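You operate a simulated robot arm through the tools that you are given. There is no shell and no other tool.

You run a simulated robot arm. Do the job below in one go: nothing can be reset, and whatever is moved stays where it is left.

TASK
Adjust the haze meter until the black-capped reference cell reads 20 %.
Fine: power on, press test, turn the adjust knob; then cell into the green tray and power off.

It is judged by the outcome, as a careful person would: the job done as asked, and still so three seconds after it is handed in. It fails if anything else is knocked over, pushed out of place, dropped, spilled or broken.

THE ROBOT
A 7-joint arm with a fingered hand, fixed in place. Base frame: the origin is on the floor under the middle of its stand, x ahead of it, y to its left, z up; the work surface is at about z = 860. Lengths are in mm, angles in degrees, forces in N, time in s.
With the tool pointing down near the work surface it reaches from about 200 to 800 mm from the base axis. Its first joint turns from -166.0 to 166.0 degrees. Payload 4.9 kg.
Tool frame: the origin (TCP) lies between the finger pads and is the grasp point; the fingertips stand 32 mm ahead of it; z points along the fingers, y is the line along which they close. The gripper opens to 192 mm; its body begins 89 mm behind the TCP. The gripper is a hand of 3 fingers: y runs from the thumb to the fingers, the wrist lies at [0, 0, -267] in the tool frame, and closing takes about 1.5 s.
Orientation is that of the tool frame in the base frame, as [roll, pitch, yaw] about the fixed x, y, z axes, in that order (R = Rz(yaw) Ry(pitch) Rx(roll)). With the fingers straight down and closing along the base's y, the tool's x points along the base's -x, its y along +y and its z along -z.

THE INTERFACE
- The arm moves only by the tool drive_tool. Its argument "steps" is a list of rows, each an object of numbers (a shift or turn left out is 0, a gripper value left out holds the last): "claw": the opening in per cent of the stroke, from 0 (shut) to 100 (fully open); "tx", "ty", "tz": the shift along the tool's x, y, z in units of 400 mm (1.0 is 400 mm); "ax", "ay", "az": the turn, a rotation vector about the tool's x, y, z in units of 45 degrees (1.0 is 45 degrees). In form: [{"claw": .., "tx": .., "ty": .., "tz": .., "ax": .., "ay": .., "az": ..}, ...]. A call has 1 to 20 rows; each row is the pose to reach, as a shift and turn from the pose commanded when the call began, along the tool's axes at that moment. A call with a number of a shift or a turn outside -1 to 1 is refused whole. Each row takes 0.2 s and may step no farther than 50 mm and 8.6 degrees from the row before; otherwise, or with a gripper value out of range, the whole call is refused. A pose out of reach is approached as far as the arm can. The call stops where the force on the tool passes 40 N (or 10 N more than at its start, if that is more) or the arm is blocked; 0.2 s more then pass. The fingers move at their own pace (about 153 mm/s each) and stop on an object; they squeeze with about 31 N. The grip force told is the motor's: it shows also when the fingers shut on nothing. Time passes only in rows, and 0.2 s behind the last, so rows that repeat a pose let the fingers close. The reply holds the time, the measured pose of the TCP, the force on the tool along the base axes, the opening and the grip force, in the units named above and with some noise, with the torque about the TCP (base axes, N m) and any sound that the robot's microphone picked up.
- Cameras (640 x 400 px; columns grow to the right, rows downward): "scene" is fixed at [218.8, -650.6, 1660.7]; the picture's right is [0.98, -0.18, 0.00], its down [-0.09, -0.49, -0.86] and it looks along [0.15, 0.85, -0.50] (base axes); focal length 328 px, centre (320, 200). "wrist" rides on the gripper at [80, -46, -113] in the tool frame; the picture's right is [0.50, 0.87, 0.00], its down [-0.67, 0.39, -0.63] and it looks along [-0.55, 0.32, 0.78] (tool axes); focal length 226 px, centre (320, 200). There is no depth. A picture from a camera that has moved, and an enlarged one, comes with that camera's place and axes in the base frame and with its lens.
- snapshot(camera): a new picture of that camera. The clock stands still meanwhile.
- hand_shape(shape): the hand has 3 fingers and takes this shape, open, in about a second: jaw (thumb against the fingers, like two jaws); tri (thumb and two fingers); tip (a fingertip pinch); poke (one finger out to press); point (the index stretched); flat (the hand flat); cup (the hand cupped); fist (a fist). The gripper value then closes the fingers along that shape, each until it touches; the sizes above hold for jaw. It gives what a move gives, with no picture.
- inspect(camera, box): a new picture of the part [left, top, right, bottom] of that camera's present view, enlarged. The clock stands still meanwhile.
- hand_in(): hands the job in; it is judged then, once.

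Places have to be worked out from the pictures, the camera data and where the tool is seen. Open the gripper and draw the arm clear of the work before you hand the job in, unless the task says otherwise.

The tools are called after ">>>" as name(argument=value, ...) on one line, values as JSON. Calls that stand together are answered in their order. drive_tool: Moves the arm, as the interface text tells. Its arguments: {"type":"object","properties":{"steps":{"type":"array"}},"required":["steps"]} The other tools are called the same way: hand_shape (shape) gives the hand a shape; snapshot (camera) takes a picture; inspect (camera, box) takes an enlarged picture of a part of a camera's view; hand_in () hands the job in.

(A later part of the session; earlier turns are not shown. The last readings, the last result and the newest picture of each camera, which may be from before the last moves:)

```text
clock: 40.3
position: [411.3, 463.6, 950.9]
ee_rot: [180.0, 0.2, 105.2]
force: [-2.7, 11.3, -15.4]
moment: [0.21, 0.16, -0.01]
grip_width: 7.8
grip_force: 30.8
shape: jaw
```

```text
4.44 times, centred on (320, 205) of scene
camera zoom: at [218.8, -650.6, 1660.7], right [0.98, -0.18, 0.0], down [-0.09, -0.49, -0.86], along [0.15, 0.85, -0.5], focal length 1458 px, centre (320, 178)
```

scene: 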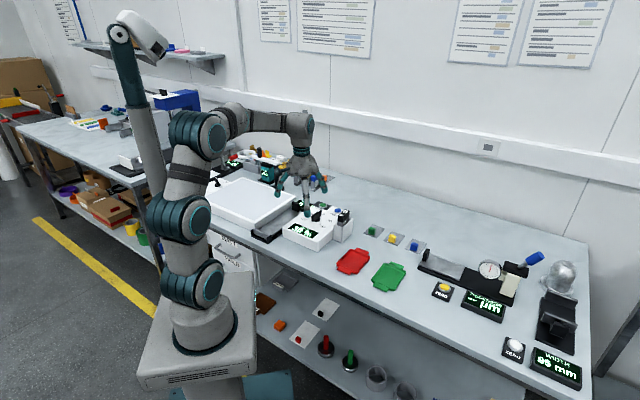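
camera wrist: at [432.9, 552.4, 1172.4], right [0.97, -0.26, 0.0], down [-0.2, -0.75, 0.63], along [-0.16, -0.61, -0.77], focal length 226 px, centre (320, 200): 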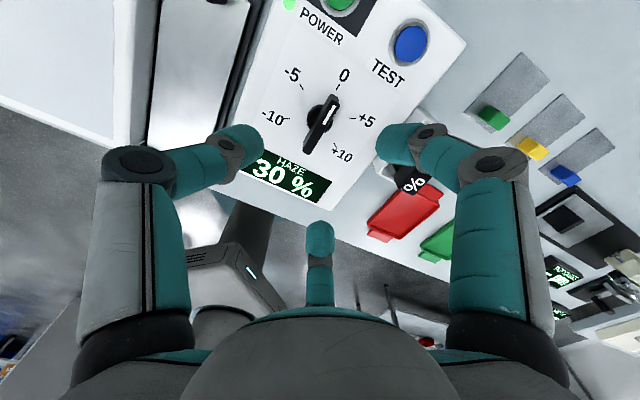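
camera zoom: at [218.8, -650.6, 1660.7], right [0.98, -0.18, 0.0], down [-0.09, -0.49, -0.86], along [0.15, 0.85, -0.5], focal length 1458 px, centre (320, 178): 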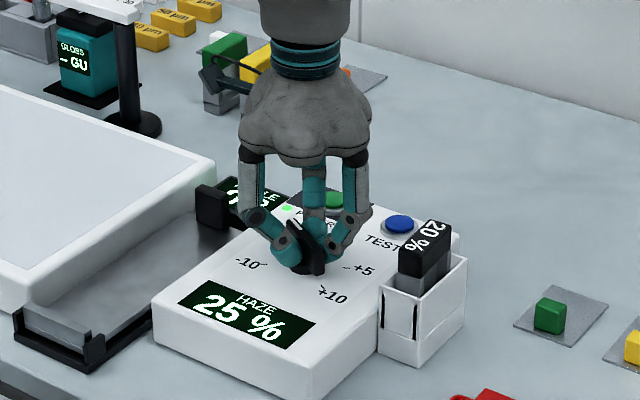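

The display is live after all and steps with the dial: it now reads 25 % at -5, so -10 should give 20 %. A sideways load of 11 N in +y has built up, so I'll ease the tool 1 mm that way while turning the remaining 60° in two parts.

>>> drive_tool(steps=[{"tx": 0.0025, "ty": 0.0005}, {"tx": 0.003, "ty": 0.0005, "az": -0.1333}, {"tx": 0.003, "ty": 0.0005, "az": -0.2667}, {"tx": 0.003, "ty": 0.0005, "az": -0.4}, {"tx": 0.003, "ty": 0.0005, "az": -0.5333}, {"tx": 0.003, "ty": 0.0005, "az": -0.6667}, {"tx": 0.003, "ty": 0.0005, "az": -0.6667}])

>>> inspect(camera="scene", box=[270, 160, 370, 250])

```text
clock: 41.9
position: [409.5, 464.0, 951.8]
ee_rot: [-179.7, 0.0, 135.2]
force: [-9.3, 7.8, -11.8]
moment: [0.11, 0.26, -0.01]
grip_width: 7.9
grip_force: 31.3
shape: jaw
```

```text
4.44 times, centred on (320, 205) of scene
camera zoom: at [218.8, -650.6, 1660.7], right [0.98, -0.18, 0.0], down [-0.09, -0.49, -0.86], along [0.15, 0.85, -0.5], focal length 1458 px, centre (320, 178)
```

zoom: 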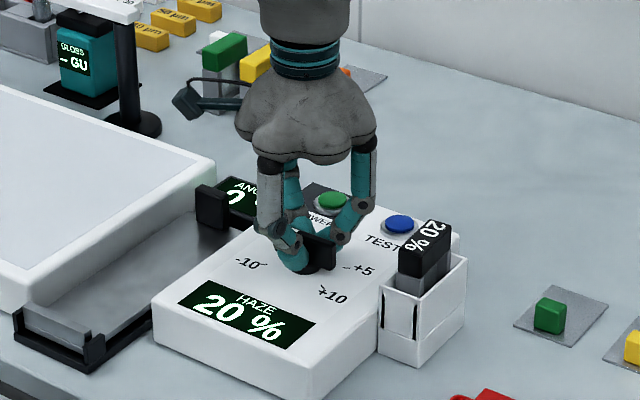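

It now reads 20 % at 90° of turn. I'll continue gently toward the -10 mark so the pointer sits squarely on it, easing 1.5 mm along tool x to take off the 12 N side load, and verify that the reading stays.

>>> drive_tool(steps=[{"tx": 0.002}, {"tx": 0.00375}, {"tx": 0.00375, "az": -0.1111}, {"tx": 0.00375, "az": -0.2222}, {"tx": 0.00375, "az": -0.3333}, {"tx": 0.00375, "az": -0.3333}])

>>> inspect(camera="scene", box=[270, 160, 370, 250])

>>> inspect(camera="wrist", box=[180, 60, 460, 260])

```text
clock: 43.3
position: [408.7, 464.5, 950.2]
ee_rot: [-179.9, 0.1, 150.2]
force: [-2.6, -2.8, -9.6]
moment: [-0.15, 0.13, 0.0]
grip_width: 7.7
grip_force: 30.8
shape: jaw
```

```text
4.44 times, centred on (320, 205) of scene
camera zoom: at [218.8, -650.6, 1660.7], right [0.98, -0.18, 0.0], down [-0.09, -0.49, -0.86], along [0.15, 0.85, -0.5], focal length 1458 px, centre (320, 178)
```

zoom: 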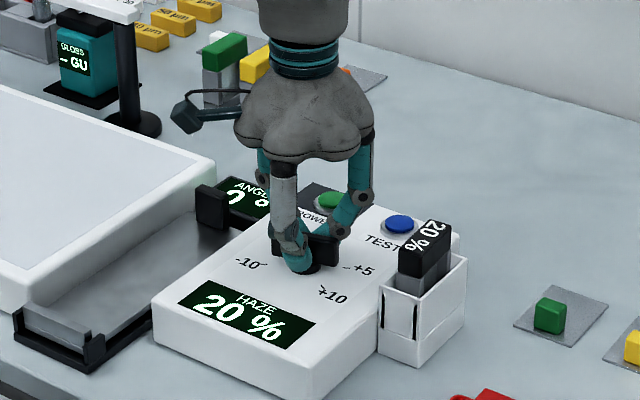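

```text
2.00 times, centred on (320, 160) of wrist
camera zoom: at [317.6, 465.1, 1063.1], right [0.0, 1.0, 0.0], down [0.78, 0.0, 0.63], along [0.63, 0.0, -0.78], focal length 452 px, centre (320, 280)
```

zoom: 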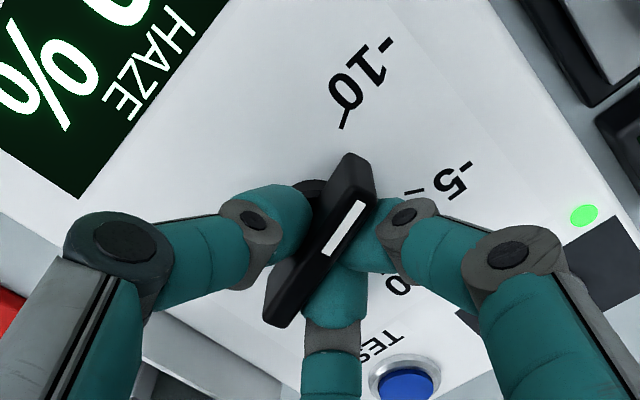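

Still 20 % with the side load gone, and the pointer nearly at -10. I'll turn the last 15° to sit on the mark.

>>> drive_tool(steps=[{"az": -0.1111}, {"az": -0.2222}, {"az": -0.3333}, {"az": -0.3333}])

>>> inspect(camera="scene", box=[270, 160, 370, 250])

>>> inspect(camera="wrist", box=[180, 60, 460, 260])

```text
clock: 44.3
position: [408.8, 464.8, 950.2]
ee_rot: [-179.9, 0.0, 165.1]
force: [-6.3, -3.6, -8.0]
moment: [-0.15, 0.13, -0.07]
grip_width: 8.0
grip_force: 30.8
shape: jaw
```

```text
4.44 times, centred on (320, 205) of scene
camera zoom: at [218.8, -650.6, 1660.7], right [0.98, -0.18, 0.0], down [-0.09, -0.49, -0.86], along [0.15, 0.85, -0.5], focal length 1458 px, centre (320, 178)
```

zoom: 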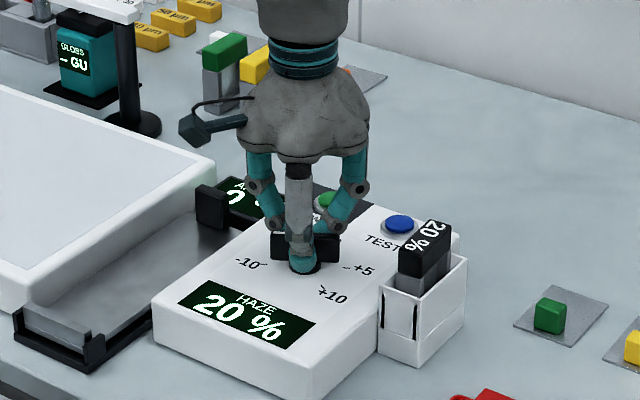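

```text
2.00 times, centred on (320, 160) of wrist
camera zoom: at [320.4, 441.4, 1063.2], right [-0.26, 0.97, 0.0], down [0.75, 0.2, 0.63], along [0.61, 0.16, -0.78], focal length 452 px, centre (320, 280)
```

zoom: 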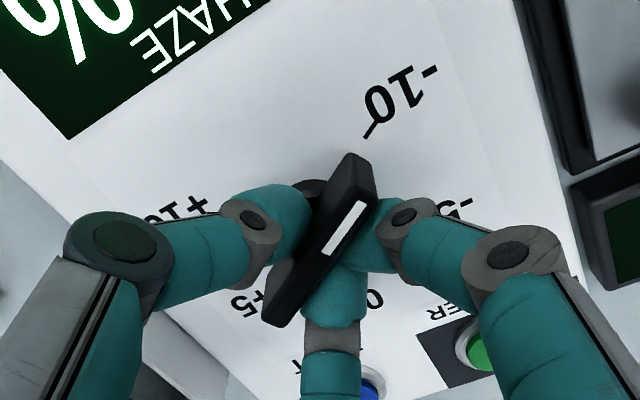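

The pointer is on -10 and the display reads 20 %. I'll open the fingers and lift straight up, then check that the reading holds.

>>> drive_tool(steps=[{"claw": 10}, {"claw": 25}, {"claw": 45}, {"claw": 45}, {"claw": 45}, {"claw": 45, "tz": -0.025}, {"claw": 45, "tz": -0.075}, {"claw": 45, "tz": -0.175}, {"claw": 45, "tz": -0.275}, {"claw": 45, "tz": -0.275}])

>>> snapshot(camera="wrist")

>>> inspect(camera="scene", box=[270, 150, 450, 300])

```text
clock: 46.5
position: [409.5, 464.6, 1063.0]
ee_rot: [-179.8, 0.1, 165.1]
force: [-0.4, -1.2, 0.1]
moment: [0.01, 0.02, 0.0]
grip_width: 86.0
grip_force: 0.1
shape: jaw
```

```text
taken
camera wrist: at [321.0, 441.3, 1173.9], right [-0.26, 0.97, 0.0], down [0.75, 0.2, 0.63], along [0.61, 0.16, -0.78], focal length 226 px, centre (320, 200)
```

wrist: 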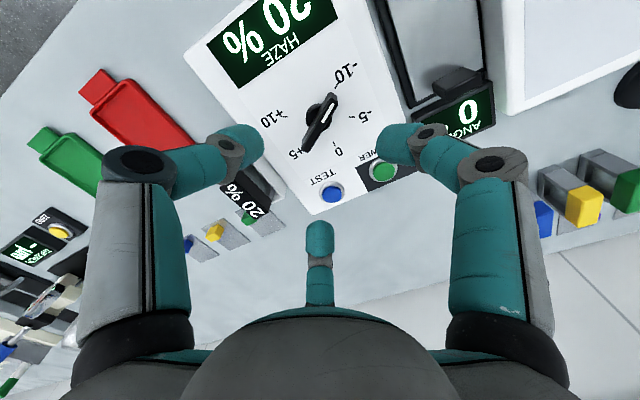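

```text
2.67 times, centred on (360, 225) of scene
camera zoom: at [218.8, -650.6, 1660.7], right [0.98, -0.18, 0.0], down [-0.09, -0.49, -0.86], along [0.15, 0.85, -0.5], focal length 875 px, centre (213, 133)
```

zoom: 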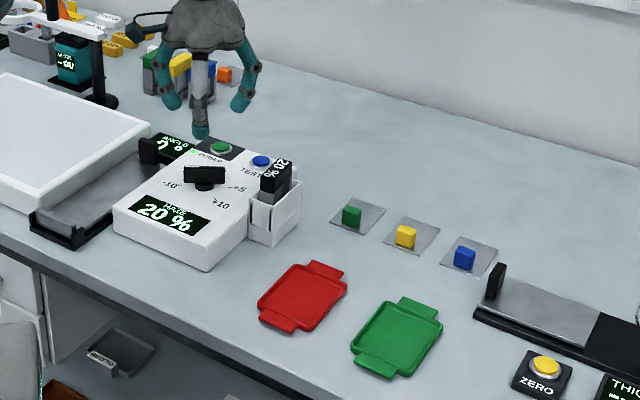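

The knob points at -10 and the display holds at 20 %. Now for the cell: I'll zoom on it in both views to find its position and orientation.

>>> inspect(camera="wrist", box=[200, 140, 300, 230])

>>> inspect(camera="scene", box=[325, 195, 385, 250])

```text
4.44 times, centred on (250, 185) of wrist
camera zoom: at [321.0, 441.3, 1173.9], right [-0.26, 0.97, 0.0], down [0.75, 0.2, 0.63], along [0.61, 0.16, -0.78], focal length 1005 px, centre (631, 267)
```

zoom: 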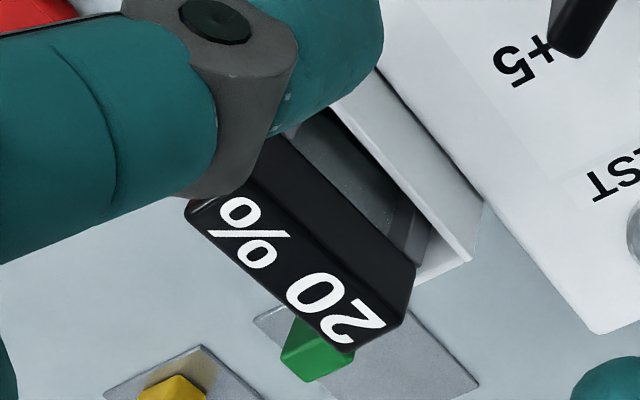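

```text
7.27 times, centred on (355, 222) of scene
camera zoom: at [218.8, -650.6, 1660.7], right [0.98, -0.18, 0.0], down [-0.09, -0.49, -0.86], along [0.15, 0.85, -0.5], focal length 2387 px, centre (66, 36)
```

zoom: 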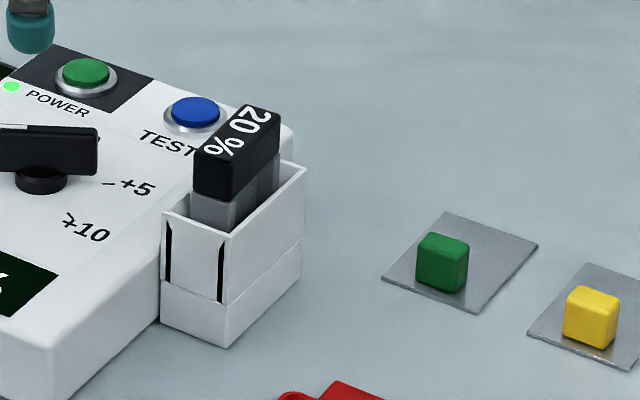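

From both views the cap centre is at about (504, 402), with its top at z ≈ 969, roughly 21 mm wide and 45–58 mm long along (0.7, 0.7). The best grip is the two fingers pinching the long sides with the thumb at the front end (yaw 135), so I'll move above it in that orientation and look again.

>>> drive_tool(steps=[{"claw": 50, "tx": -0.05, "ty": -0.023, "tz": -0.04, "az": 0.1333}, {"claw": 50, "tx": -0.1, "ty": -0.046, "tz": -0.075, "az": 0.2667}, {"claw": 50, "tx": -0.155, "ty": -0.07, "tz": -0.075, "az": 0.4}, {"claw": 50, "tx": -0.21, "ty": -0.095, "tz": -0.075, "az": 0.5333}, {"claw": 50, "tx": -0.256, "ty": -0.115, "tz": -0.075, "az": 0.6667}, {"claw": 50, "tx": -0.256, "ty": -0.115, "tz": -0.075, "az": 0.6667}])

>>> snapshot(camera="wrist")

>>> inspect(camera="scene", box=[325, 190, 385, 250])

```text
clock: 47.9
position: [497.2, 394.0, 1091.5]
ee_rot: [180.0, 0.1, 135.1]
force: [0.3, 0.6, -0.4]
moment: [0.0, 0.0, 0.02]
grip_width: 95.3
grip_force: 0.0
shape: jaw
```

```text
taken
camera wrist: at [408.4, 418.5, 1203.5], right [0.26, 0.97, 0.0], down [0.75, -0.2, 0.63], along [0.61, -0.16, -0.77], focal length 226 px, centre (320, 200)
```

wrist: 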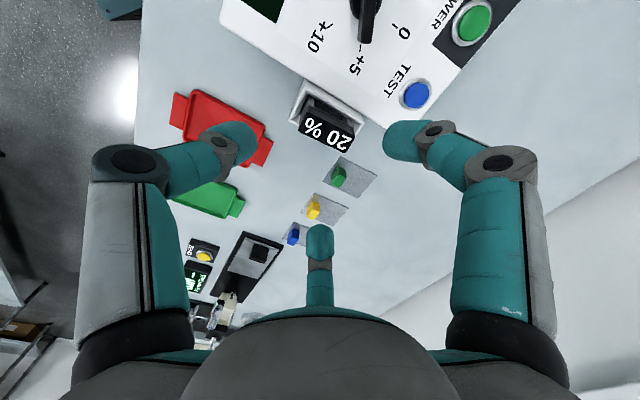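

```text
6.67 times, centred on (355, 220) of scene
camera zoom: at [218.8, -650.6, 1660.7], right [0.98, -0.18, 0.0], down [-0.09, -0.49, -0.86], along [0.15, 0.85, -0.5], focal length 2188 px, centre (87, 67)
```

zoom: 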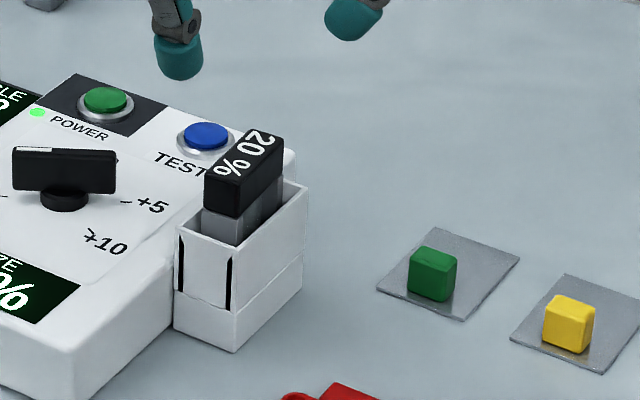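

I'll zoom on the cap in this view to measure its corners.

>>> inspect(camera="wrist", box=[270, 70, 380, 165])

>>> inspect(camera="scene", box=[338, 200, 368, 230])

```text
4.21 times, centred on (325, 118) of wrist
camera zoom: at [408.4, 418.5, 1203.5], right [0.26, 0.97, 0.0], down [0.75, -0.2, 0.63], along [0.61, -0.16, -0.77], focal length 952 px, centre (299, 547)
```

zoom: 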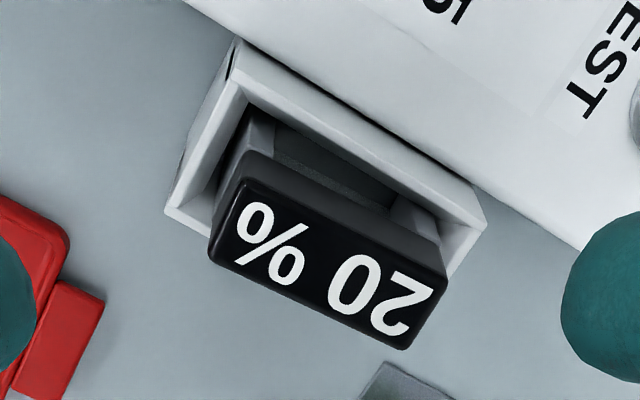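

```text
13.33 times, centred on (353, 215) of scene
camera zoom: at [218.8, -650.6, 1660.7], right [0.98, -0.18, 0.0], down [-0.09, -0.49, -0.86], along [0.15, 0.85, -0.5], focal length 4376 px, centre (-120, 0)
```

zoom: 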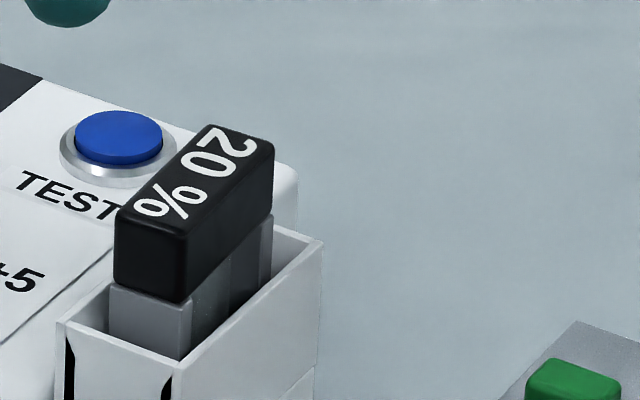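

The cap is 22 × 57 mm, centred at (505, 401) with its axis at about 48°, top at 969 and bottom at about 942. The holder rim is at about 931. I'll yaw 3.5° to match, set the TCP 11 mm toward the thumb end so all three contacts meet together, and go down to z = 1005 to check.

>>> drive_tool(steps=[{"claw": 50, "tx": -0.002, "ty": -0.001, "tz": 0.09, "az": -0.078}, {"claw": 50, "tx": -0.004, "ty": -0.0015, "tz": 0.18, "az": -0.078}, {"claw": 50, "tx": -0.004, "ty": -0.0015, "tz": 0.215, "az": -0.078}, {"claw": 50, "tx": -0.004, "ty": -0.0015, "tz": 0.215, "az": -0.078}])

>>> inspect(camera="wrist", box=[180, 60, 460, 260])

>>> inspect(camera="scene", box=[310, 170, 400, 250])

```text
clock: 48.9
position: [497.0, 392.7, 1004.4]
ee_rot: [-179.9, 0.0, 138.6]
force: [0.8, 0.5, -0.1]
moment: [-0.01, -0.03, -0.02]
grip_width: 95.6
grip_force: 0.0
shape: jaw
```

```text
2.00 times, centred on (320, 160) of wrist
camera zoom: at [407.1, 412.2, 1116.7], right [0.2, 0.98, 0.0], down [0.76, -0.15, 0.63], along [0.62, -0.13, -0.77], focal length 452 px, centre (320, 280)
```

zoom: 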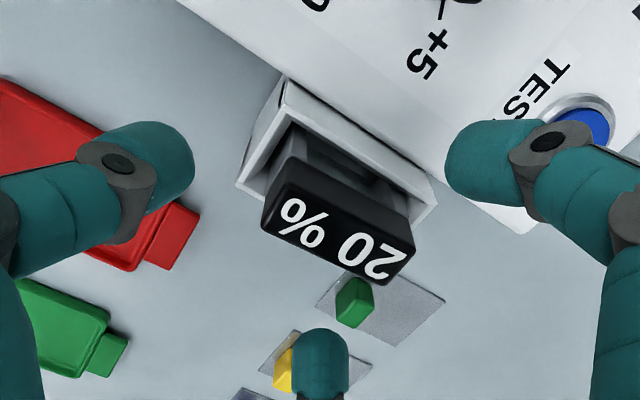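

```text
5.00 times, centred on (355, 210) of scene
camera zoom: at [218.8, -650.6, 1660.7], right [0.98, -0.18, 0.0], down [-0.09, -0.49, -0.86], along [0.15, 0.85, -0.5], focal length 1641 px, centre (145, 150)
```

zoom: 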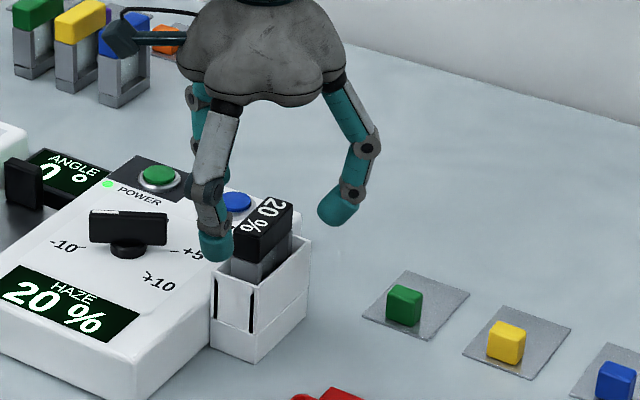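

Consistent: cap centre ≈ (506, 400), nearly centred between the fingers. I'll shift 1 mm and descend to z ≈ 972, so the tips stay just above the holder rim.

>>> drive_tool(steps=[{"claw": 50, "tx": -0.003, "tz": 0.03}, {"claw": 50, "tx": -0.003, "tz": 0.06}, {"claw": 50, "tx": -0.003, "tz": 0.08}, {"claw": 50, "tx": -0.003, "tz": 0.08}])

>>> drive_tool(steps=[{"claw": 42}, {"claw": 35}, {"claw": 30}, {"claw": 26}, {"claw": 22}, {"claw": 22}])

>>> inspect(camera="wrist", box=[180, 60, 460, 260])

>>> inspect(camera="scene", box=[310, 170, 400, 250])

```text
clock: 49.9
position: [498.6, 392.8, 973.4]
ee_rot: [-179.9, 0.1, 138.7]
force: [0.0, -0.4, 0.0]
moment: [0.01, -0.04, -0.01]
grip_width: 95.7
grip_force: 0.0
shape: jaw
```

```text
clock: 51.3
position: [497.8, 391.7, 973.2]
ee_rot: [-179.9, 0.1, 138.5]
force: [-0.2, -1.0, 0.7]
moment: [-0.02, -0.01, 0.01]
grip_width: 42.4
grip_force: 0.1
shape: jaw
```

```text
2.00 times, centred on (320, 160) of wrist
camera zoom: at [408.3, 410.6, 1085.6], right [0.2, 0.98, 0.0], down [0.76, -0.15, 0.63], along [0.62, -0.13, -0.77], focal length 452 px, centre (320, 280)
```

zoom: 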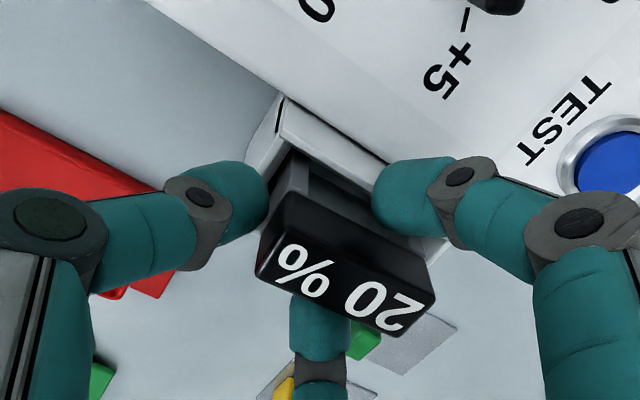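

```text
5.00 times, centred on (355, 210) of scene
camera zoom: at [218.8, -650.6, 1660.7], right [0.98, -0.18, 0.0], down [-0.09, -0.49, -0.86], along [0.15, 0.85, -0.5], focal length 1641 px, centre (145, 150)
```

zoom: 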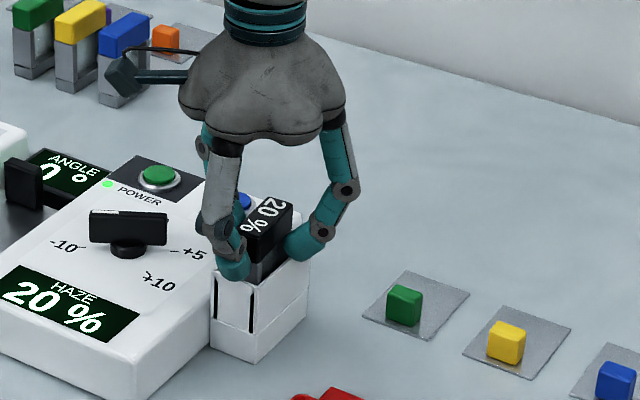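

The fingertips are just beside the cap, slightly low on it. I'll raise 4 mm to centre them on the cap's height and close gently the rest of the way.

>>> drive_tool(steps=[{"claw": 22, "tz": -0.01}, {"claw": 20, "tz": -0.01}, {"claw": 18, "tz": -0.01}, {"claw": 16, "tz": -0.01}, {"claw": 14, "tz": -0.01}, {"claw": 14, "tz": -0.01}])

>>> inspect(camera="wrist", box=[180, 60, 460, 260])

>>> inspect(camera="scene", box=[310, 170, 400, 250])

```text
clock: 52.7
position: [496.5, 391.0, 977.4]
ee_rot: [-179.9, 0.1, 138.6]
force: [-1.0, -0.8, -0.8]
moment: [-0.08, 0.06, 0.0]
grip_width: 26.1
grip_force: 31.2
shape: jaw
```

```text
2.00 times, centred on (320, 160) of wrist
camera zoom: at [408.2, 410.4, 1089.1], right [0.2, 0.98, 0.0], down [0.76, -0.15, 0.63], along [0.62, -0.13, -0.78], focal length 452 px, centre (320, 280)
```

zoom: 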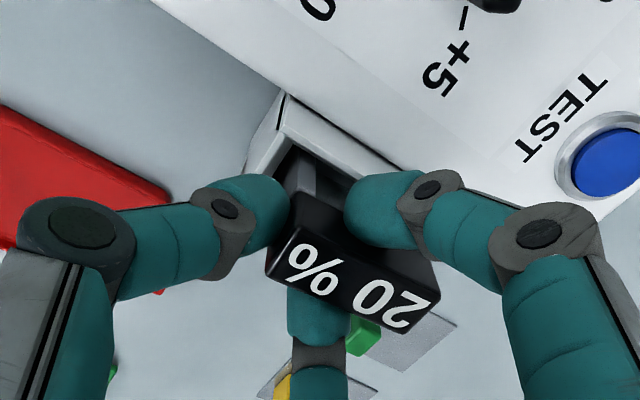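

```text
5.00 times, centred on (355, 210) of scene
camera zoom: at [218.8, -650.6, 1660.7], right [0.98, -0.18, 0.0], down [-0.09, -0.49, -0.86], along [0.15, 0.85, -0.5], focal length 1641 px, centre (145, 150)
```

zoom: 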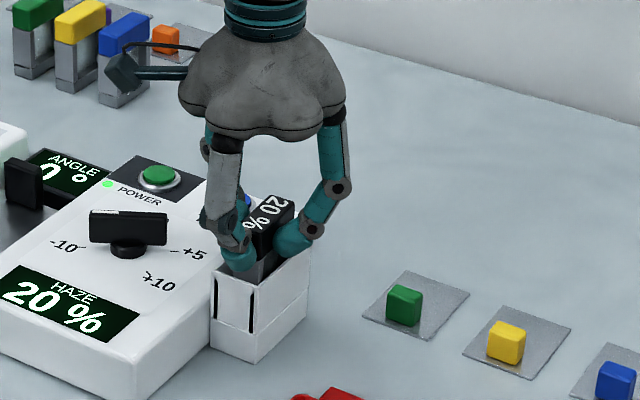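

Contact is balanced with almost no side force. I'll set the fingers to close fully so the grip holds, then lift 15 mm to test it.

>>> drive_tool(steps=[{"claw": 10}, {"claw": 5}, {"claw": 0}, {"claw": 0}, {"claw": 0}])

>>> drive_tool(steps=[{"claw": 0, "tz": -0.0125}, {"claw": 0, "tz": -0.025}, {"claw": 0, "tz": -0.0375}, {"claw": 0, "tz": -0.0375}])

>>> inspect(camera="wrist", box=[180, 60, 460, 260])

>>> inspect(camera="scene", box=[310, 170, 400, 250])

```text
clock: 53.9
position: [496.4, 392.0, 976.5]
ee_rot: [-179.9, 0.1, 138.6]
force: [-2.2, -2.5, -0.9]
moment: [-0.09, 0.09, -0.05]
grip_width: 25.4
grip_force: 30.7
shape: jaw
```

```text
clock: 54.9
position: [497.0, 391.4, 992.2]
ee_rot: [-180.0, 0.1, 138.5]
force: [-0.4, -0.4, -2.2]
moment: [-0.11, 0.1, -0.03]
grip_width: 25.6
grip_force: 31.1
shape: jaw
```

```text
2.00 times, centred on (320, 160) of wrist
camera zoom: at [408.4, 410.8, 1104.9], right [0.2, 0.98, 0.0], down [0.76, -0.15, 0.63], along [0.62, -0.13, -0.77], focal length 452 px, centre (320, 280)
```

zoom: 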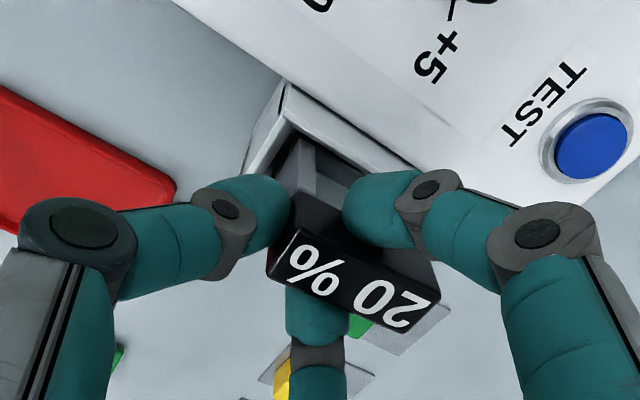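

```text
5.00 times, centred on (355, 210) of scene
camera zoom: at [218.8, -650.6, 1660.7], right [0.98, -0.18, 0.0], down [-0.09, -0.49, -0.86], along [0.15, 0.85, -0.5], focal length 1641 px, centre (145, 150)
```

zoom: 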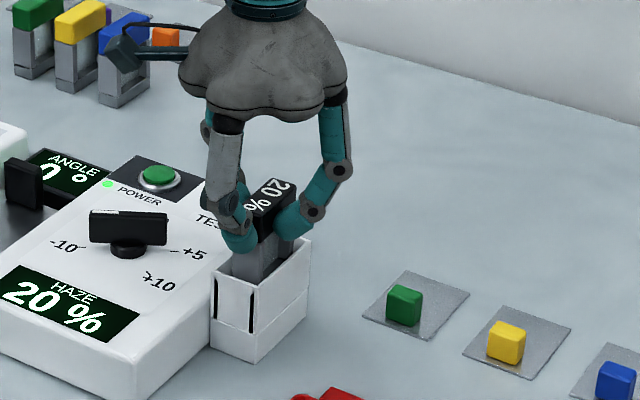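

The cell is rising with the hand and the meter hasn't moved. I'll lift straight up another 100 mm to clear the holder and look.

>>> drive_tool(steps=[{"claw": 0, "tz": -0.04}, {"claw": 0, "tz": -0.08}, {"claw": 0, "tz": -0.12}, {"claw": 0, "tz": -0.16}, {"claw": 0, "tz": -0.2}, {"claw": 0, "tz": -0.25}, {"claw": 0, "tz": -0.25}])

>>> snapshot(camera="wrist")

>>> inspect(camera="scene", box=[300, 130, 460, 300])

```text
clock: 56.5
position: [498.6, 392.5, 1092.9]
ee_rot: [-180.0, 0.1, 138.6]
force: [0.1, 0.2, -0.8]
moment: [-0.04, 0.01, -0.01]
grip_width: 25.4
grip_force: 30.6
shape: jaw
```

```text
taken
camera wrist: at [408.0, 410.2, 1205.6], right [0.2, 0.98, 0.0], down [0.76, -0.15, 0.63], along [0.62, -0.13, -0.77], focal length 226 px, centre (320, 200)
```

wrist: 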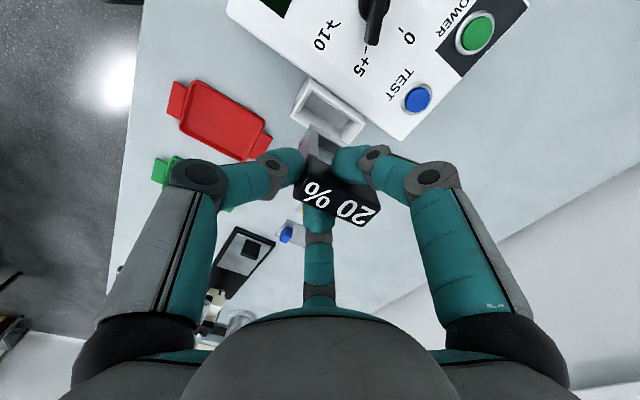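

```text
2.35 times, centred on (380, 215) of scene
camera zoom: at [218.8, -650.6, 1660.7], right [0.98, -0.18, 0.0], down [-0.09, -0.49, -0.86], along [0.15, 0.85, -0.5], focal length 772 px, centre (179, 165)
```

zoom: 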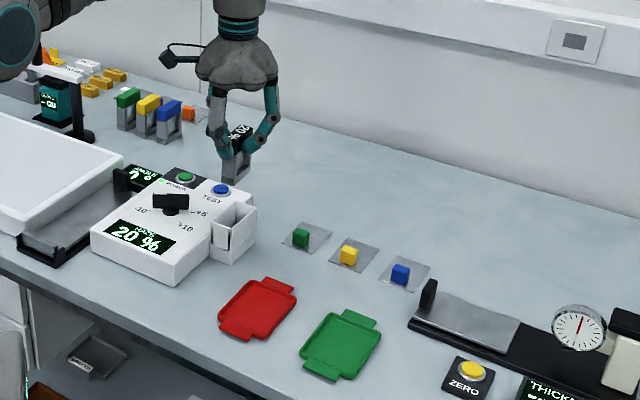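

The cell is held upright, clear of the holder, its bottom about 93 mm below the TCP. The green tray is centred near (603, 135) with its long axis at ~47°, so I'll carry the cell over it at this height.

>>> drive_tool(steps=[{"claw": 0, "tx": -0.0777, "ty": -0.0419}, {"claw": 0, "tx": -0.1554, "ty": -0.0838}, {"claw": 0, "tx": -0.2331, "ty": -0.1256}, {"claw": 0, "tx": -0.3108, "ty": -0.1675}, {"claw": 0, "tx": -0.3886, "ty": -0.2094}, {"claw": 0, "tx": -0.4663, "ty": -0.2513}, {"claw": 0, "tx": -0.544, "ty": -0.2931}, {"claw": 0, "tx": -0.6217, "ty": -0.335}, {"claw": 0, "tx": -0.6217, "ty": -0.335}])

>>> snapshot(camera="wrist")

>>> inspect(camera="scene", box=[320, 170, 460, 310])

```text
clock: 58.5
position: [598.8, 125.8, 1093.6]
ee_rot: [-179.8, 0.1, 138.6]
force: [-0.2, 0.6, -1.2]
moment: [-0.02, 0.03, 0.01]
grip_width: 25.4
grip_force: 30.8
shape: jaw
```

```text
taken
camera wrist: at [507.5, 145.6, 1205.2], right [0.2, 0.98, 0.0], down [0.76, -0.15, 0.63], along [0.62, -0.13, -0.77], focal length 226 px, centre (320, 200)
```

wrist: 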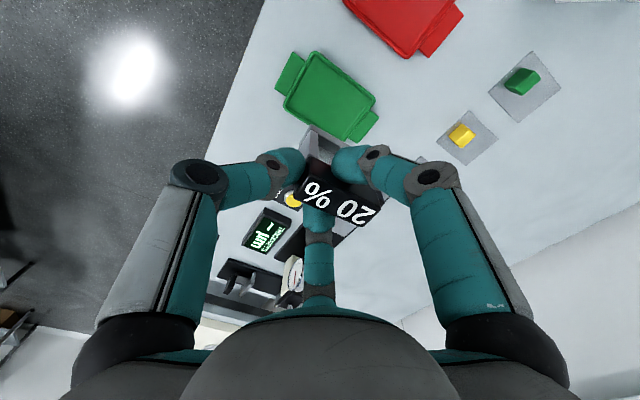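

```text
2.86 times, centred on (390, 240) of scene
camera zoom: at [218.8, -650.6, 1660.7], right [0.98, -0.18, 0.0], down [-0.09, -0.49, -0.86], along [0.15, 0.85, -0.5], focal length 938 px, centre (120, 86)
```

zoom: 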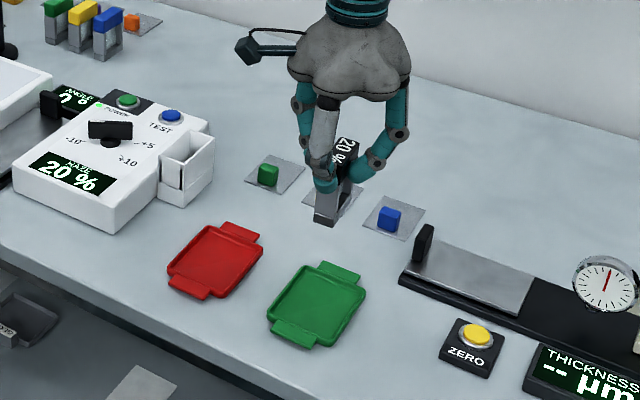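

The tray body is about 95 × 77 mm, centred near (601, 143). I'll zoom to find where the cell sits in the hand relative to the tray.

>>> inspect(camera="wrist", box=[260, 40, 400, 240])

>>> inspect(camera="scene", box=[370, 190, 460, 300])

```text
2.00 times, centred on (330, 140) of wrist
camera zoom: at [507.5, 145.6, 1205.2], right [0.2, 0.98, 0.0], down [0.76, -0.15, 0.63], along [0.62, -0.13, -0.77], focal length 452 px, centre (300, 320)
```

zoom: 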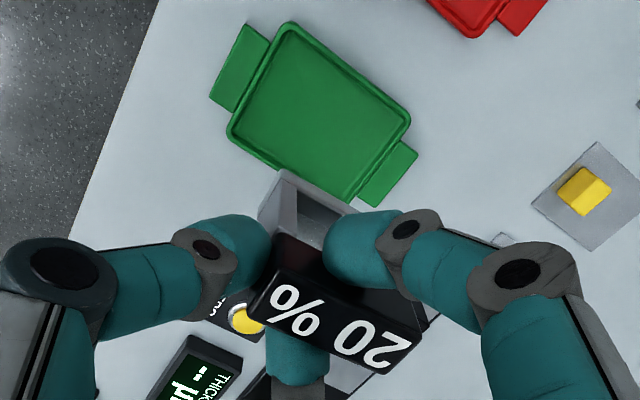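

```text
3.64 times, centred on (415, 245) of scene
camera zoom: at [218.8, -650.6, 1660.7], right [0.98, -0.18, 0.0], down [-0.09, -0.49, -0.86], along [0.15, 0.85, -0.5], focal length 1193 px, centre (-26, 36)
```

zoom: 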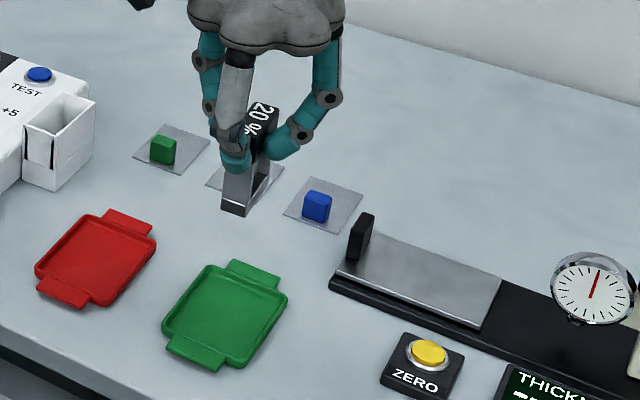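

The cell sits at tool (0, +14), aligned with tool y, and the tray centre is (601, 142) at 47.6°. I'll shift about 7 mm to centre the cell over the tray and lower until its bottom is ~25 mm above it.

>>> drive_tool(steps=[{"claw": 0, "tx": 0.0185, "ty": -0.001, "tz": 0.05}, {"claw": 0, "tx": 0.0185, "ty": -0.001, "tz": 0.125}, {"claw": 0, "tx": 0.0185, "ty": -0.001, "tz": 0.2}, {"claw": 0, "tx": 0.0185, "ty": -0.001, "tz": 0.2675}, {"claw": 0, "tx": 0.0185, "ty": -0.001, "tz": 0.2675}])

>>> inspect(camera="wrist", box=[230, 40, 430, 240])

>>> inspect(camera="scene", box=[340, 190, 440, 310])

```text
clock: 59.7
position: [591.1, 130.9, 986.0]
ee_rot: [180.0, 0.1, 138.7]
force: [0.0, 0.4, -0.7]
moment: [-0.01, -0.04, -0.01]
grip_width: 25.4
grip_force: 30.9
shape: jaw
```

```text
2.00 times, centred on (330, 140) of wrist
camera zoom: at [500.6, 149.8, 1098.7], right [0.2, 0.98, 0.0], down [0.76, -0.15, 0.63], along [0.62, -0.13, -0.77], focal length 452 px, centre (300, 320)
```

zoom: 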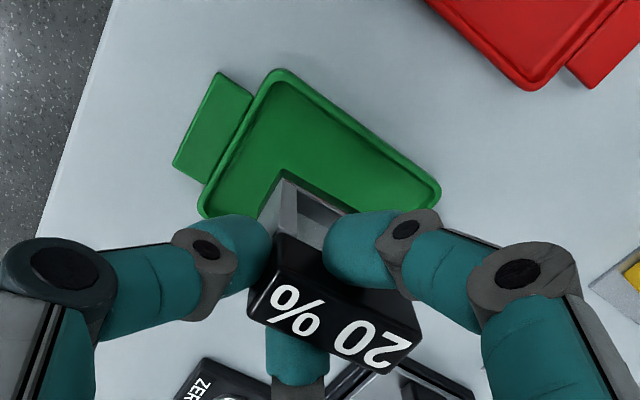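

```text
3.33 times, centred on (390, 250) of scene
camera zoom: at [218.8, -650.6, 1660.7], right [0.98, -0.18, 0.0], down [-0.09, -0.49, -0.86], along [0.15, 0.85, -0.5], focal length 1094 px, centre (87, 33)
```

zoom: 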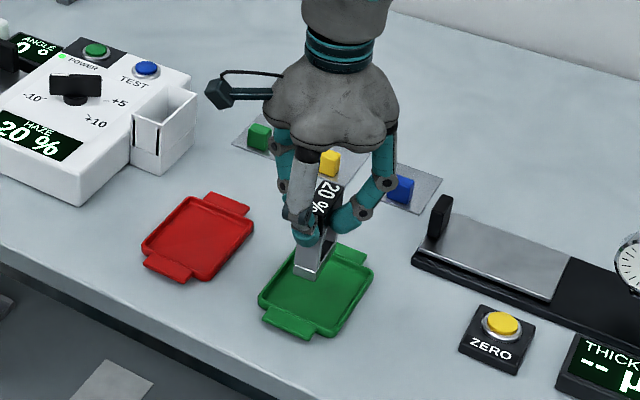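

The cell hangs over the middle of the tray, still upright. I'll lower another 18 mm and then creep until contact.

>>> drive_tool(steps=[{"claw": 0, "tz": 0.0225}, {"claw": 0, "tz": 0.045}, {"claw": 0, "tz": 0.045}])

>>> inspect(camera="scene", box=[360, 210, 420, 290])

>>> inspect(camera="wrist", box=[230, 40, 430, 240])

```text
clock: 60.5
position: [589.8, 130.7, 967.7]
ee_rot: [-179.8, 0.1, 138.6]
force: [-0.2, 0.0, -0.5]
moment: [0.01, 0.01, 0.01]
grip_width: 25.4
grip_force: 30.8
shape: jaw
```

```text
5.00 times, centred on (390, 250) of scene
camera zoom: at [218.8, -650.6, 1660.7], right [0.98, -0.18, 0.0], down [-0.09, -0.49, -0.86], along [0.15, 0.85, -0.5], focal length 1641 px, centre (-30, -50)
```

zoom: 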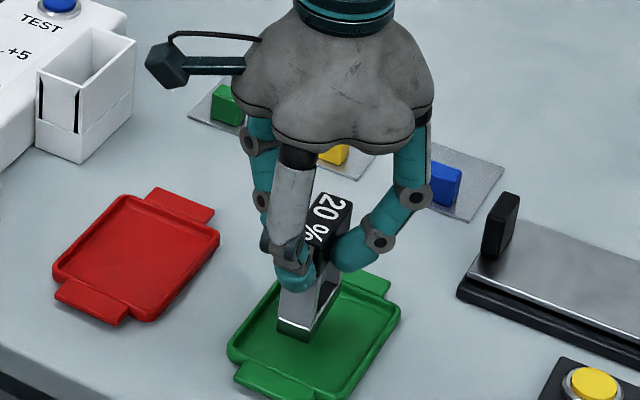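

```text
2.00 times, centred on (330, 140) of wrist
camera zoom: at [500.4, 150.1, 1080.2], right [0.2, 0.98, 0.0], down [0.76, -0.15, 0.63], along [0.62, -0.13, -0.77], focal length 452 px, centre (300, 320)
```

zoom: 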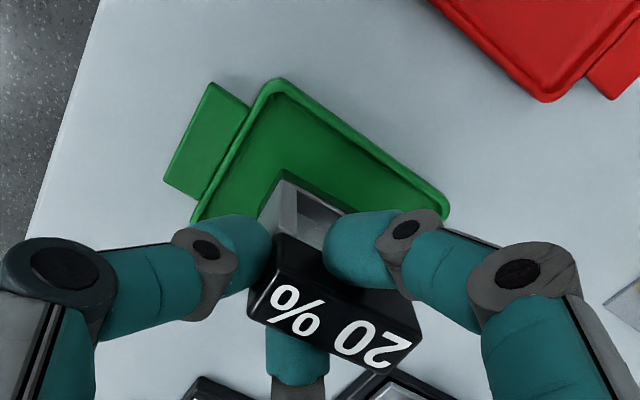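

It's over the tray centre. Creeping down in 1 mm rows, watching for a change in force.

>>> drive_tool(steps=[{"claw": 0, "tz": 0.0025}, {"claw": 0, "tz": 0.005}, {"claw": 0, "tz": 0.0075}, {"claw": 0, "tz": 0.01}, {"claw": 0, "tz": 0.01}])

>>> drive_tool(steps=[{"claw": 0, "tz": 0.0025}, {"claw": 0, "tz": 0.005}, {"claw": 0, "tz": 0.0075}, {"claw": 0, "tz": 0.0075}])

```text
clock: 61.7
position: [589.1, 131.9, 963.1]
ee_rot: [-179.9, 0.1, 138.6]
force: [0.0, 0.3, -0.6]
moment: [-0.02, 0.0, 0.01]
grip_width: 25.5
grip_force: 31.1
shape: jaw
```

```text
clock: 62.7
position: [590.8, 131.0, 961.4]
ee_rot: [-179.9, 0.1, 138.5]
force: [0.4, -0.1, -1.1]
moment: [-0.02, 0.02, 0.0]
grip_width: 25.8
grip_force: 30.8
shape: jaw
```

No contact yet at z ≈ 960.5. I'll look, then keep creeping.

>>> inspect(camera="scene", box=[370, 230, 410, 280])

>>> drive_tool(steps=[{"claw": 0, "tz": 0.0025}, {"claw": 0, "tz": 0.005}, {"claw": 0, "tz": 0.005}])

```text
8.00 times, centred on (390, 255) of scene
camera zoom: at [218.8, -650.6, 1660.7], right [0.98, -0.18, 0.0], down [-0.09, -0.49, -0.86], along [0.15, 0.85, -0.5], focal length 2625 px, centre (-240, -240)
```

zoom: 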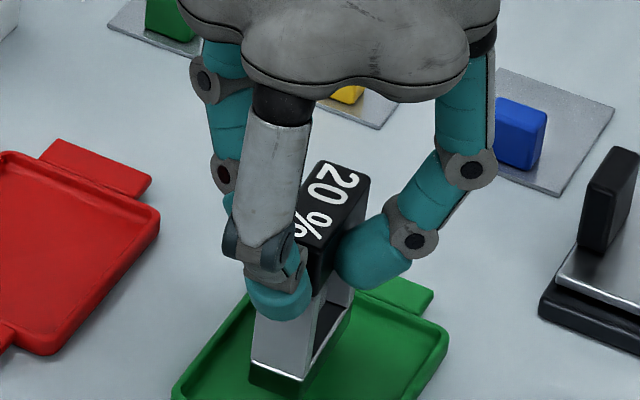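

```text
clock: 63.5
position: [590.6, 131.5, 959.2]
ee_rot: [-180.0, 0.0, 138.6]
force: [-0.8, 0.4, 0.1]
moment: [0.0, 0.03, 0.0]
grip_width: 25.6
grip_force: 31.2
shape: jaw
```

Still free at z ≈ 958.5. Continuing 3 mm more.

>>> drive_tool(steps=[{"claw": 0, "tz": 0.0025}, {"claw": 0, "tz": 0.005}, {"claw": 0, "tz": 0.0075}, {"claw": 0, "tz": 0.0075}])

>>> inspect(camera="scene", box=[365, 240, 415, 300])

```text
clock: 64.5
position: [591.1, 132.1, 955.8]
ee_rot: [-179.9, 0.1, 138.6]
force: [0.2, 0.7, -2.2]
moment: [-0.04, 0.02, 0.04]
grip_width: 25.6
grip_force: 31.0
shape: jaw
```

```text
6.67 times, centred on (390, 270) of scene
camera zoom: at [218.8, -650.6, 1660.7], right [0.98, -0.18, 0.0], down [-0.09, -0.49, -0.86], along [0.15, 0.85, -0.5], focal length 2188 px, centre (-147, -267)
```

zoom: 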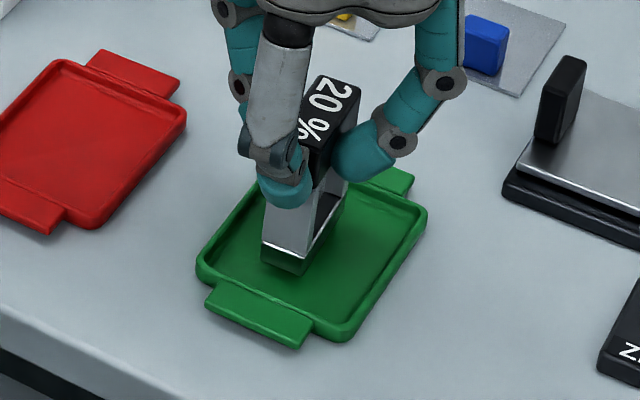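

No contact yet; the bottom is a few mm above the tray floor. Continuing to creep down.

>>> drive_tool(steps=[{"claw": 0, "tz": 0.0025}, {"claw": 0, "tz": 0.005}, {"claw": 0, "tz": 0.0075}, {"claw": 0, "tz": 0.0075}])

>>> drive_tool(steps=[{"claw": 0, "tz": 0.0025}, {"claw": 0, "tz": 0.005}, {"claw": 0, "tz": 0.005}])

```text
clock: 65.5
position: [590.5, 131.4, 952.9]
ee_rot: [-179.9, 0.1, 138.6]
force: [0.2, -0.3, 0.0]
moment: [-0.02, 0.02, 0.0]
grip_width: 25.7
grip_force: 31.0
shape: jaw
```

```text
clock: 66.3
position: [591.1, 131.8, 951.6]
ee_rot: [-179.8, 0.2, 138.5]
force: [0.7, -0.7, -1.7]
moment: [0.01, -0.01, -0.01]
grip_width: 25.4
grip_force: 30.8
shape: jaw
```

>>> inspect(camera="scene", box=[370, 250, 410, 290])

>>> inspect(camera="wrist", box=[270, 70, 390, 190])

```text
10.00 times, centred on (390, 270) of scene
camera zoom: at [218.8, -650.6, 1660.7], right [0.98, -0.18, 0.0], down [-0.09, -0.49, -0.86], along [0.15, 0.85, -0.5], focal length 3282 px, centre (-380, -500)
```

zoom: 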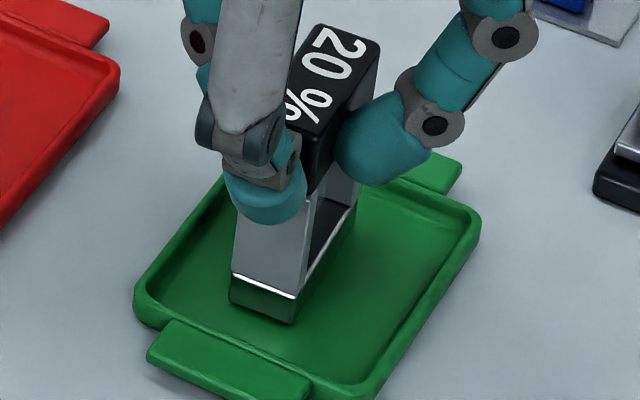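

```text
3.33 times, centred on (330, 130) of wrist
camera zoom: at [500.6, 150.2, 1063.1], right [0.2, 0.98, 0.0], down [0.76, -0.15, 0.63], along [0.62, -0.13, -0.77], focal length 754 px, centre (287, 433)
```

zoom: 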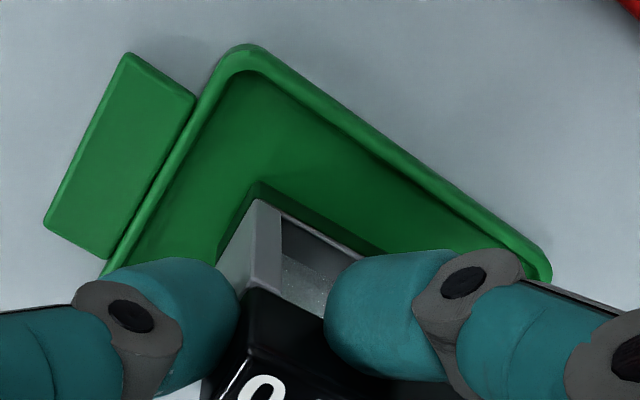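

The dark strip is the cell's own base; its bottom works out at about z ≈ 865, so contact should be 2–3 mm lower. Creeping on.

>>> drive_tool(steps=[{"claw": 0, "tz": 0.00125}, {"claw": 0, "tz": 0.0025}, {"claw": 0, "tz": 0.00375}, {"claw": 0, "tz": 0.005}, {"claw": 0, "tz": 0.005}])

>>> drive_tool(steps=[{"claw": 0, "tz": 0.00125}, {"claw": 0, "tz": 0.0025}, {"claw": 0, "tz": 0.0025}])

```text
clock: 67.5
position: [590.8, 131.3, 949.3]
ee_rot: [-180.0, 0.1, 138.6]
force: [-1.7, -1.9, 8.6]
moment: [0.02, 0.03, 0.01]
grip_width: 25.6
grip_force: 30.8
shape: jaw
```

```text
clock: 68.3
position: [589.6, 130.4, 949.1]
ee_rot: [179.9, 0.2, 138.6]
force: [-2.1, -0.7, 16.3]
moment: [-0.01, 0.02, 0.0]
grip_width: 25.9
grip_force: 31.1
shape: jaw
```

The cell is on the tray floor (force up to 16 N). I'll ease up 1.7 mm to leave just a light contact before opening.

>>> drive_tool(steps=[{"claw": 0, "tz": -0.0025}, {"claw": 0, "tz": -0.0043}, {"claw": 0, "tz": -0.0043}])

>>> inspect(camera="scene", box=[365, 230, 415, 290])

```text
clock: 69.1
position: [589.6, 131.0, 948.2]
ee_rot: [-179.8, 0.1, 138.7]
force: [2.0, 1.7, 7.5]
moment: [0.04, -0.09, 0.04]
grip_width: 26.0
grip_force: 31.2
shape: jaw
```

```text
6.67 times, centred on (390, 260) of scene
camera zoom: at [218.8, -650.6, 1660.7], right [0.98, -0.18, 0.0], down [-0.09, -0.49, -0.86], along [0.15, 0.85, -0.5], focal length 2188 px, centre (-147, -200)
```

zoom: 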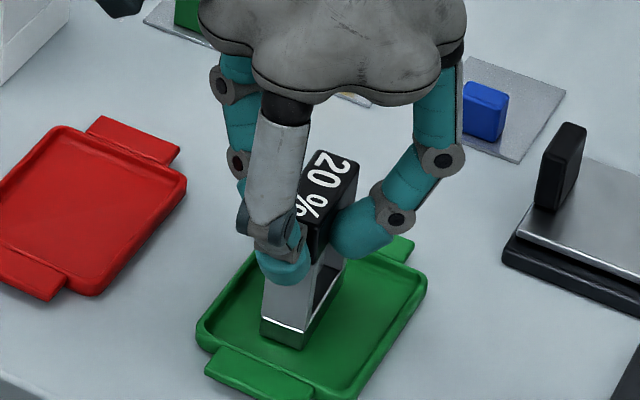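

Still 7.5 N; ease up another 0.8 mm, then check.

>>> drive_tool(steps=[{"claw": 0, "tz": -0.002}, {"claw": 0, "tz": -0.002}, {"claw": 0, "tz": -0.002}])

```text
clock: 69.9
position: [589.2, 131.4, 950.1]
ee_rot: [-179.8, 0.0, 138.6]
force: [0.2, 0.5, 0.8]
moment: [0.04, -0.07, -0.03]
grip_width: 25.9
grip_force: 30.8
shape: jaw
```

Nearly unloaded now (0.8 N), with the cell resting on the floor of the tray. I'll open the fingers slowly.

>>> drive_tool(steps=[{"claw": 13}, {"claw": 15}, {"claw": 17}, {"claw": 20}, {"claw": 24}, {"claw": 30}, {"claw": 38}, {"claw": 46}, {"claw": 52}, {"claw": 52}])

>>> inspect(camera="scene", box=[365, 230, 415, 290])

>>> inspect(camera="wrist", box=[180, 60, 460, 260])

```text
clock: 72.1
position: [589.8, 131.1, 951.4]
ee_rot: [180.0, 0.0, 138.6]
force: [-0.1, -0.5, -0.2]
moment: [0.02, 0.01, -0.01]
grip_width: 99.3
grip_force: 0.0
shape: jaw
```

```text
6.67 times, centred on (390, 260) of scene
camera zoom: at [218.8, -650.6, 1660.7], right [0.98, -0.18, 0.0], down [-0.09, -0.49, -0.86], along [0.15, 0.85, -0.5], focal length 2188 px, centre (-147, -200)
```

zoom: 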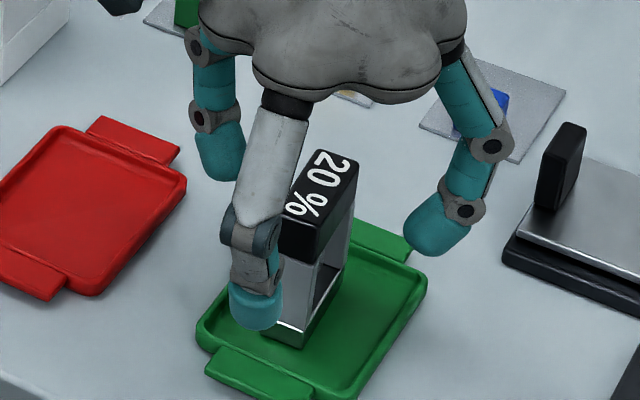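

```text
2.00 times, centred on (320, 160) of wrist
camera zoom: at [500.4, 150.1, 1062.9], right [0.2, 0.98, 0.0], down [0.76, -0.15, 0.63], along [0.62, -0.13, -0.77], focal length 452 px, centre (320, 280)
```

zoom: 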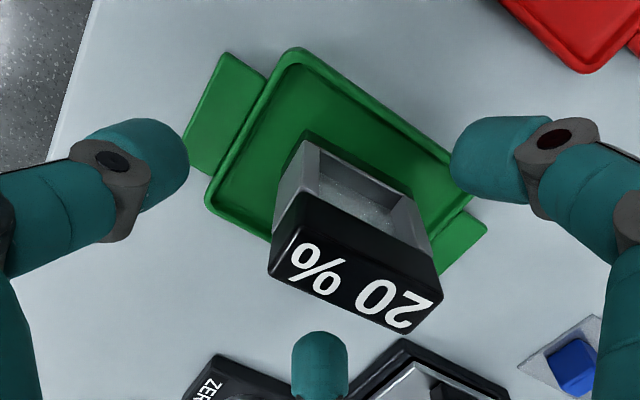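

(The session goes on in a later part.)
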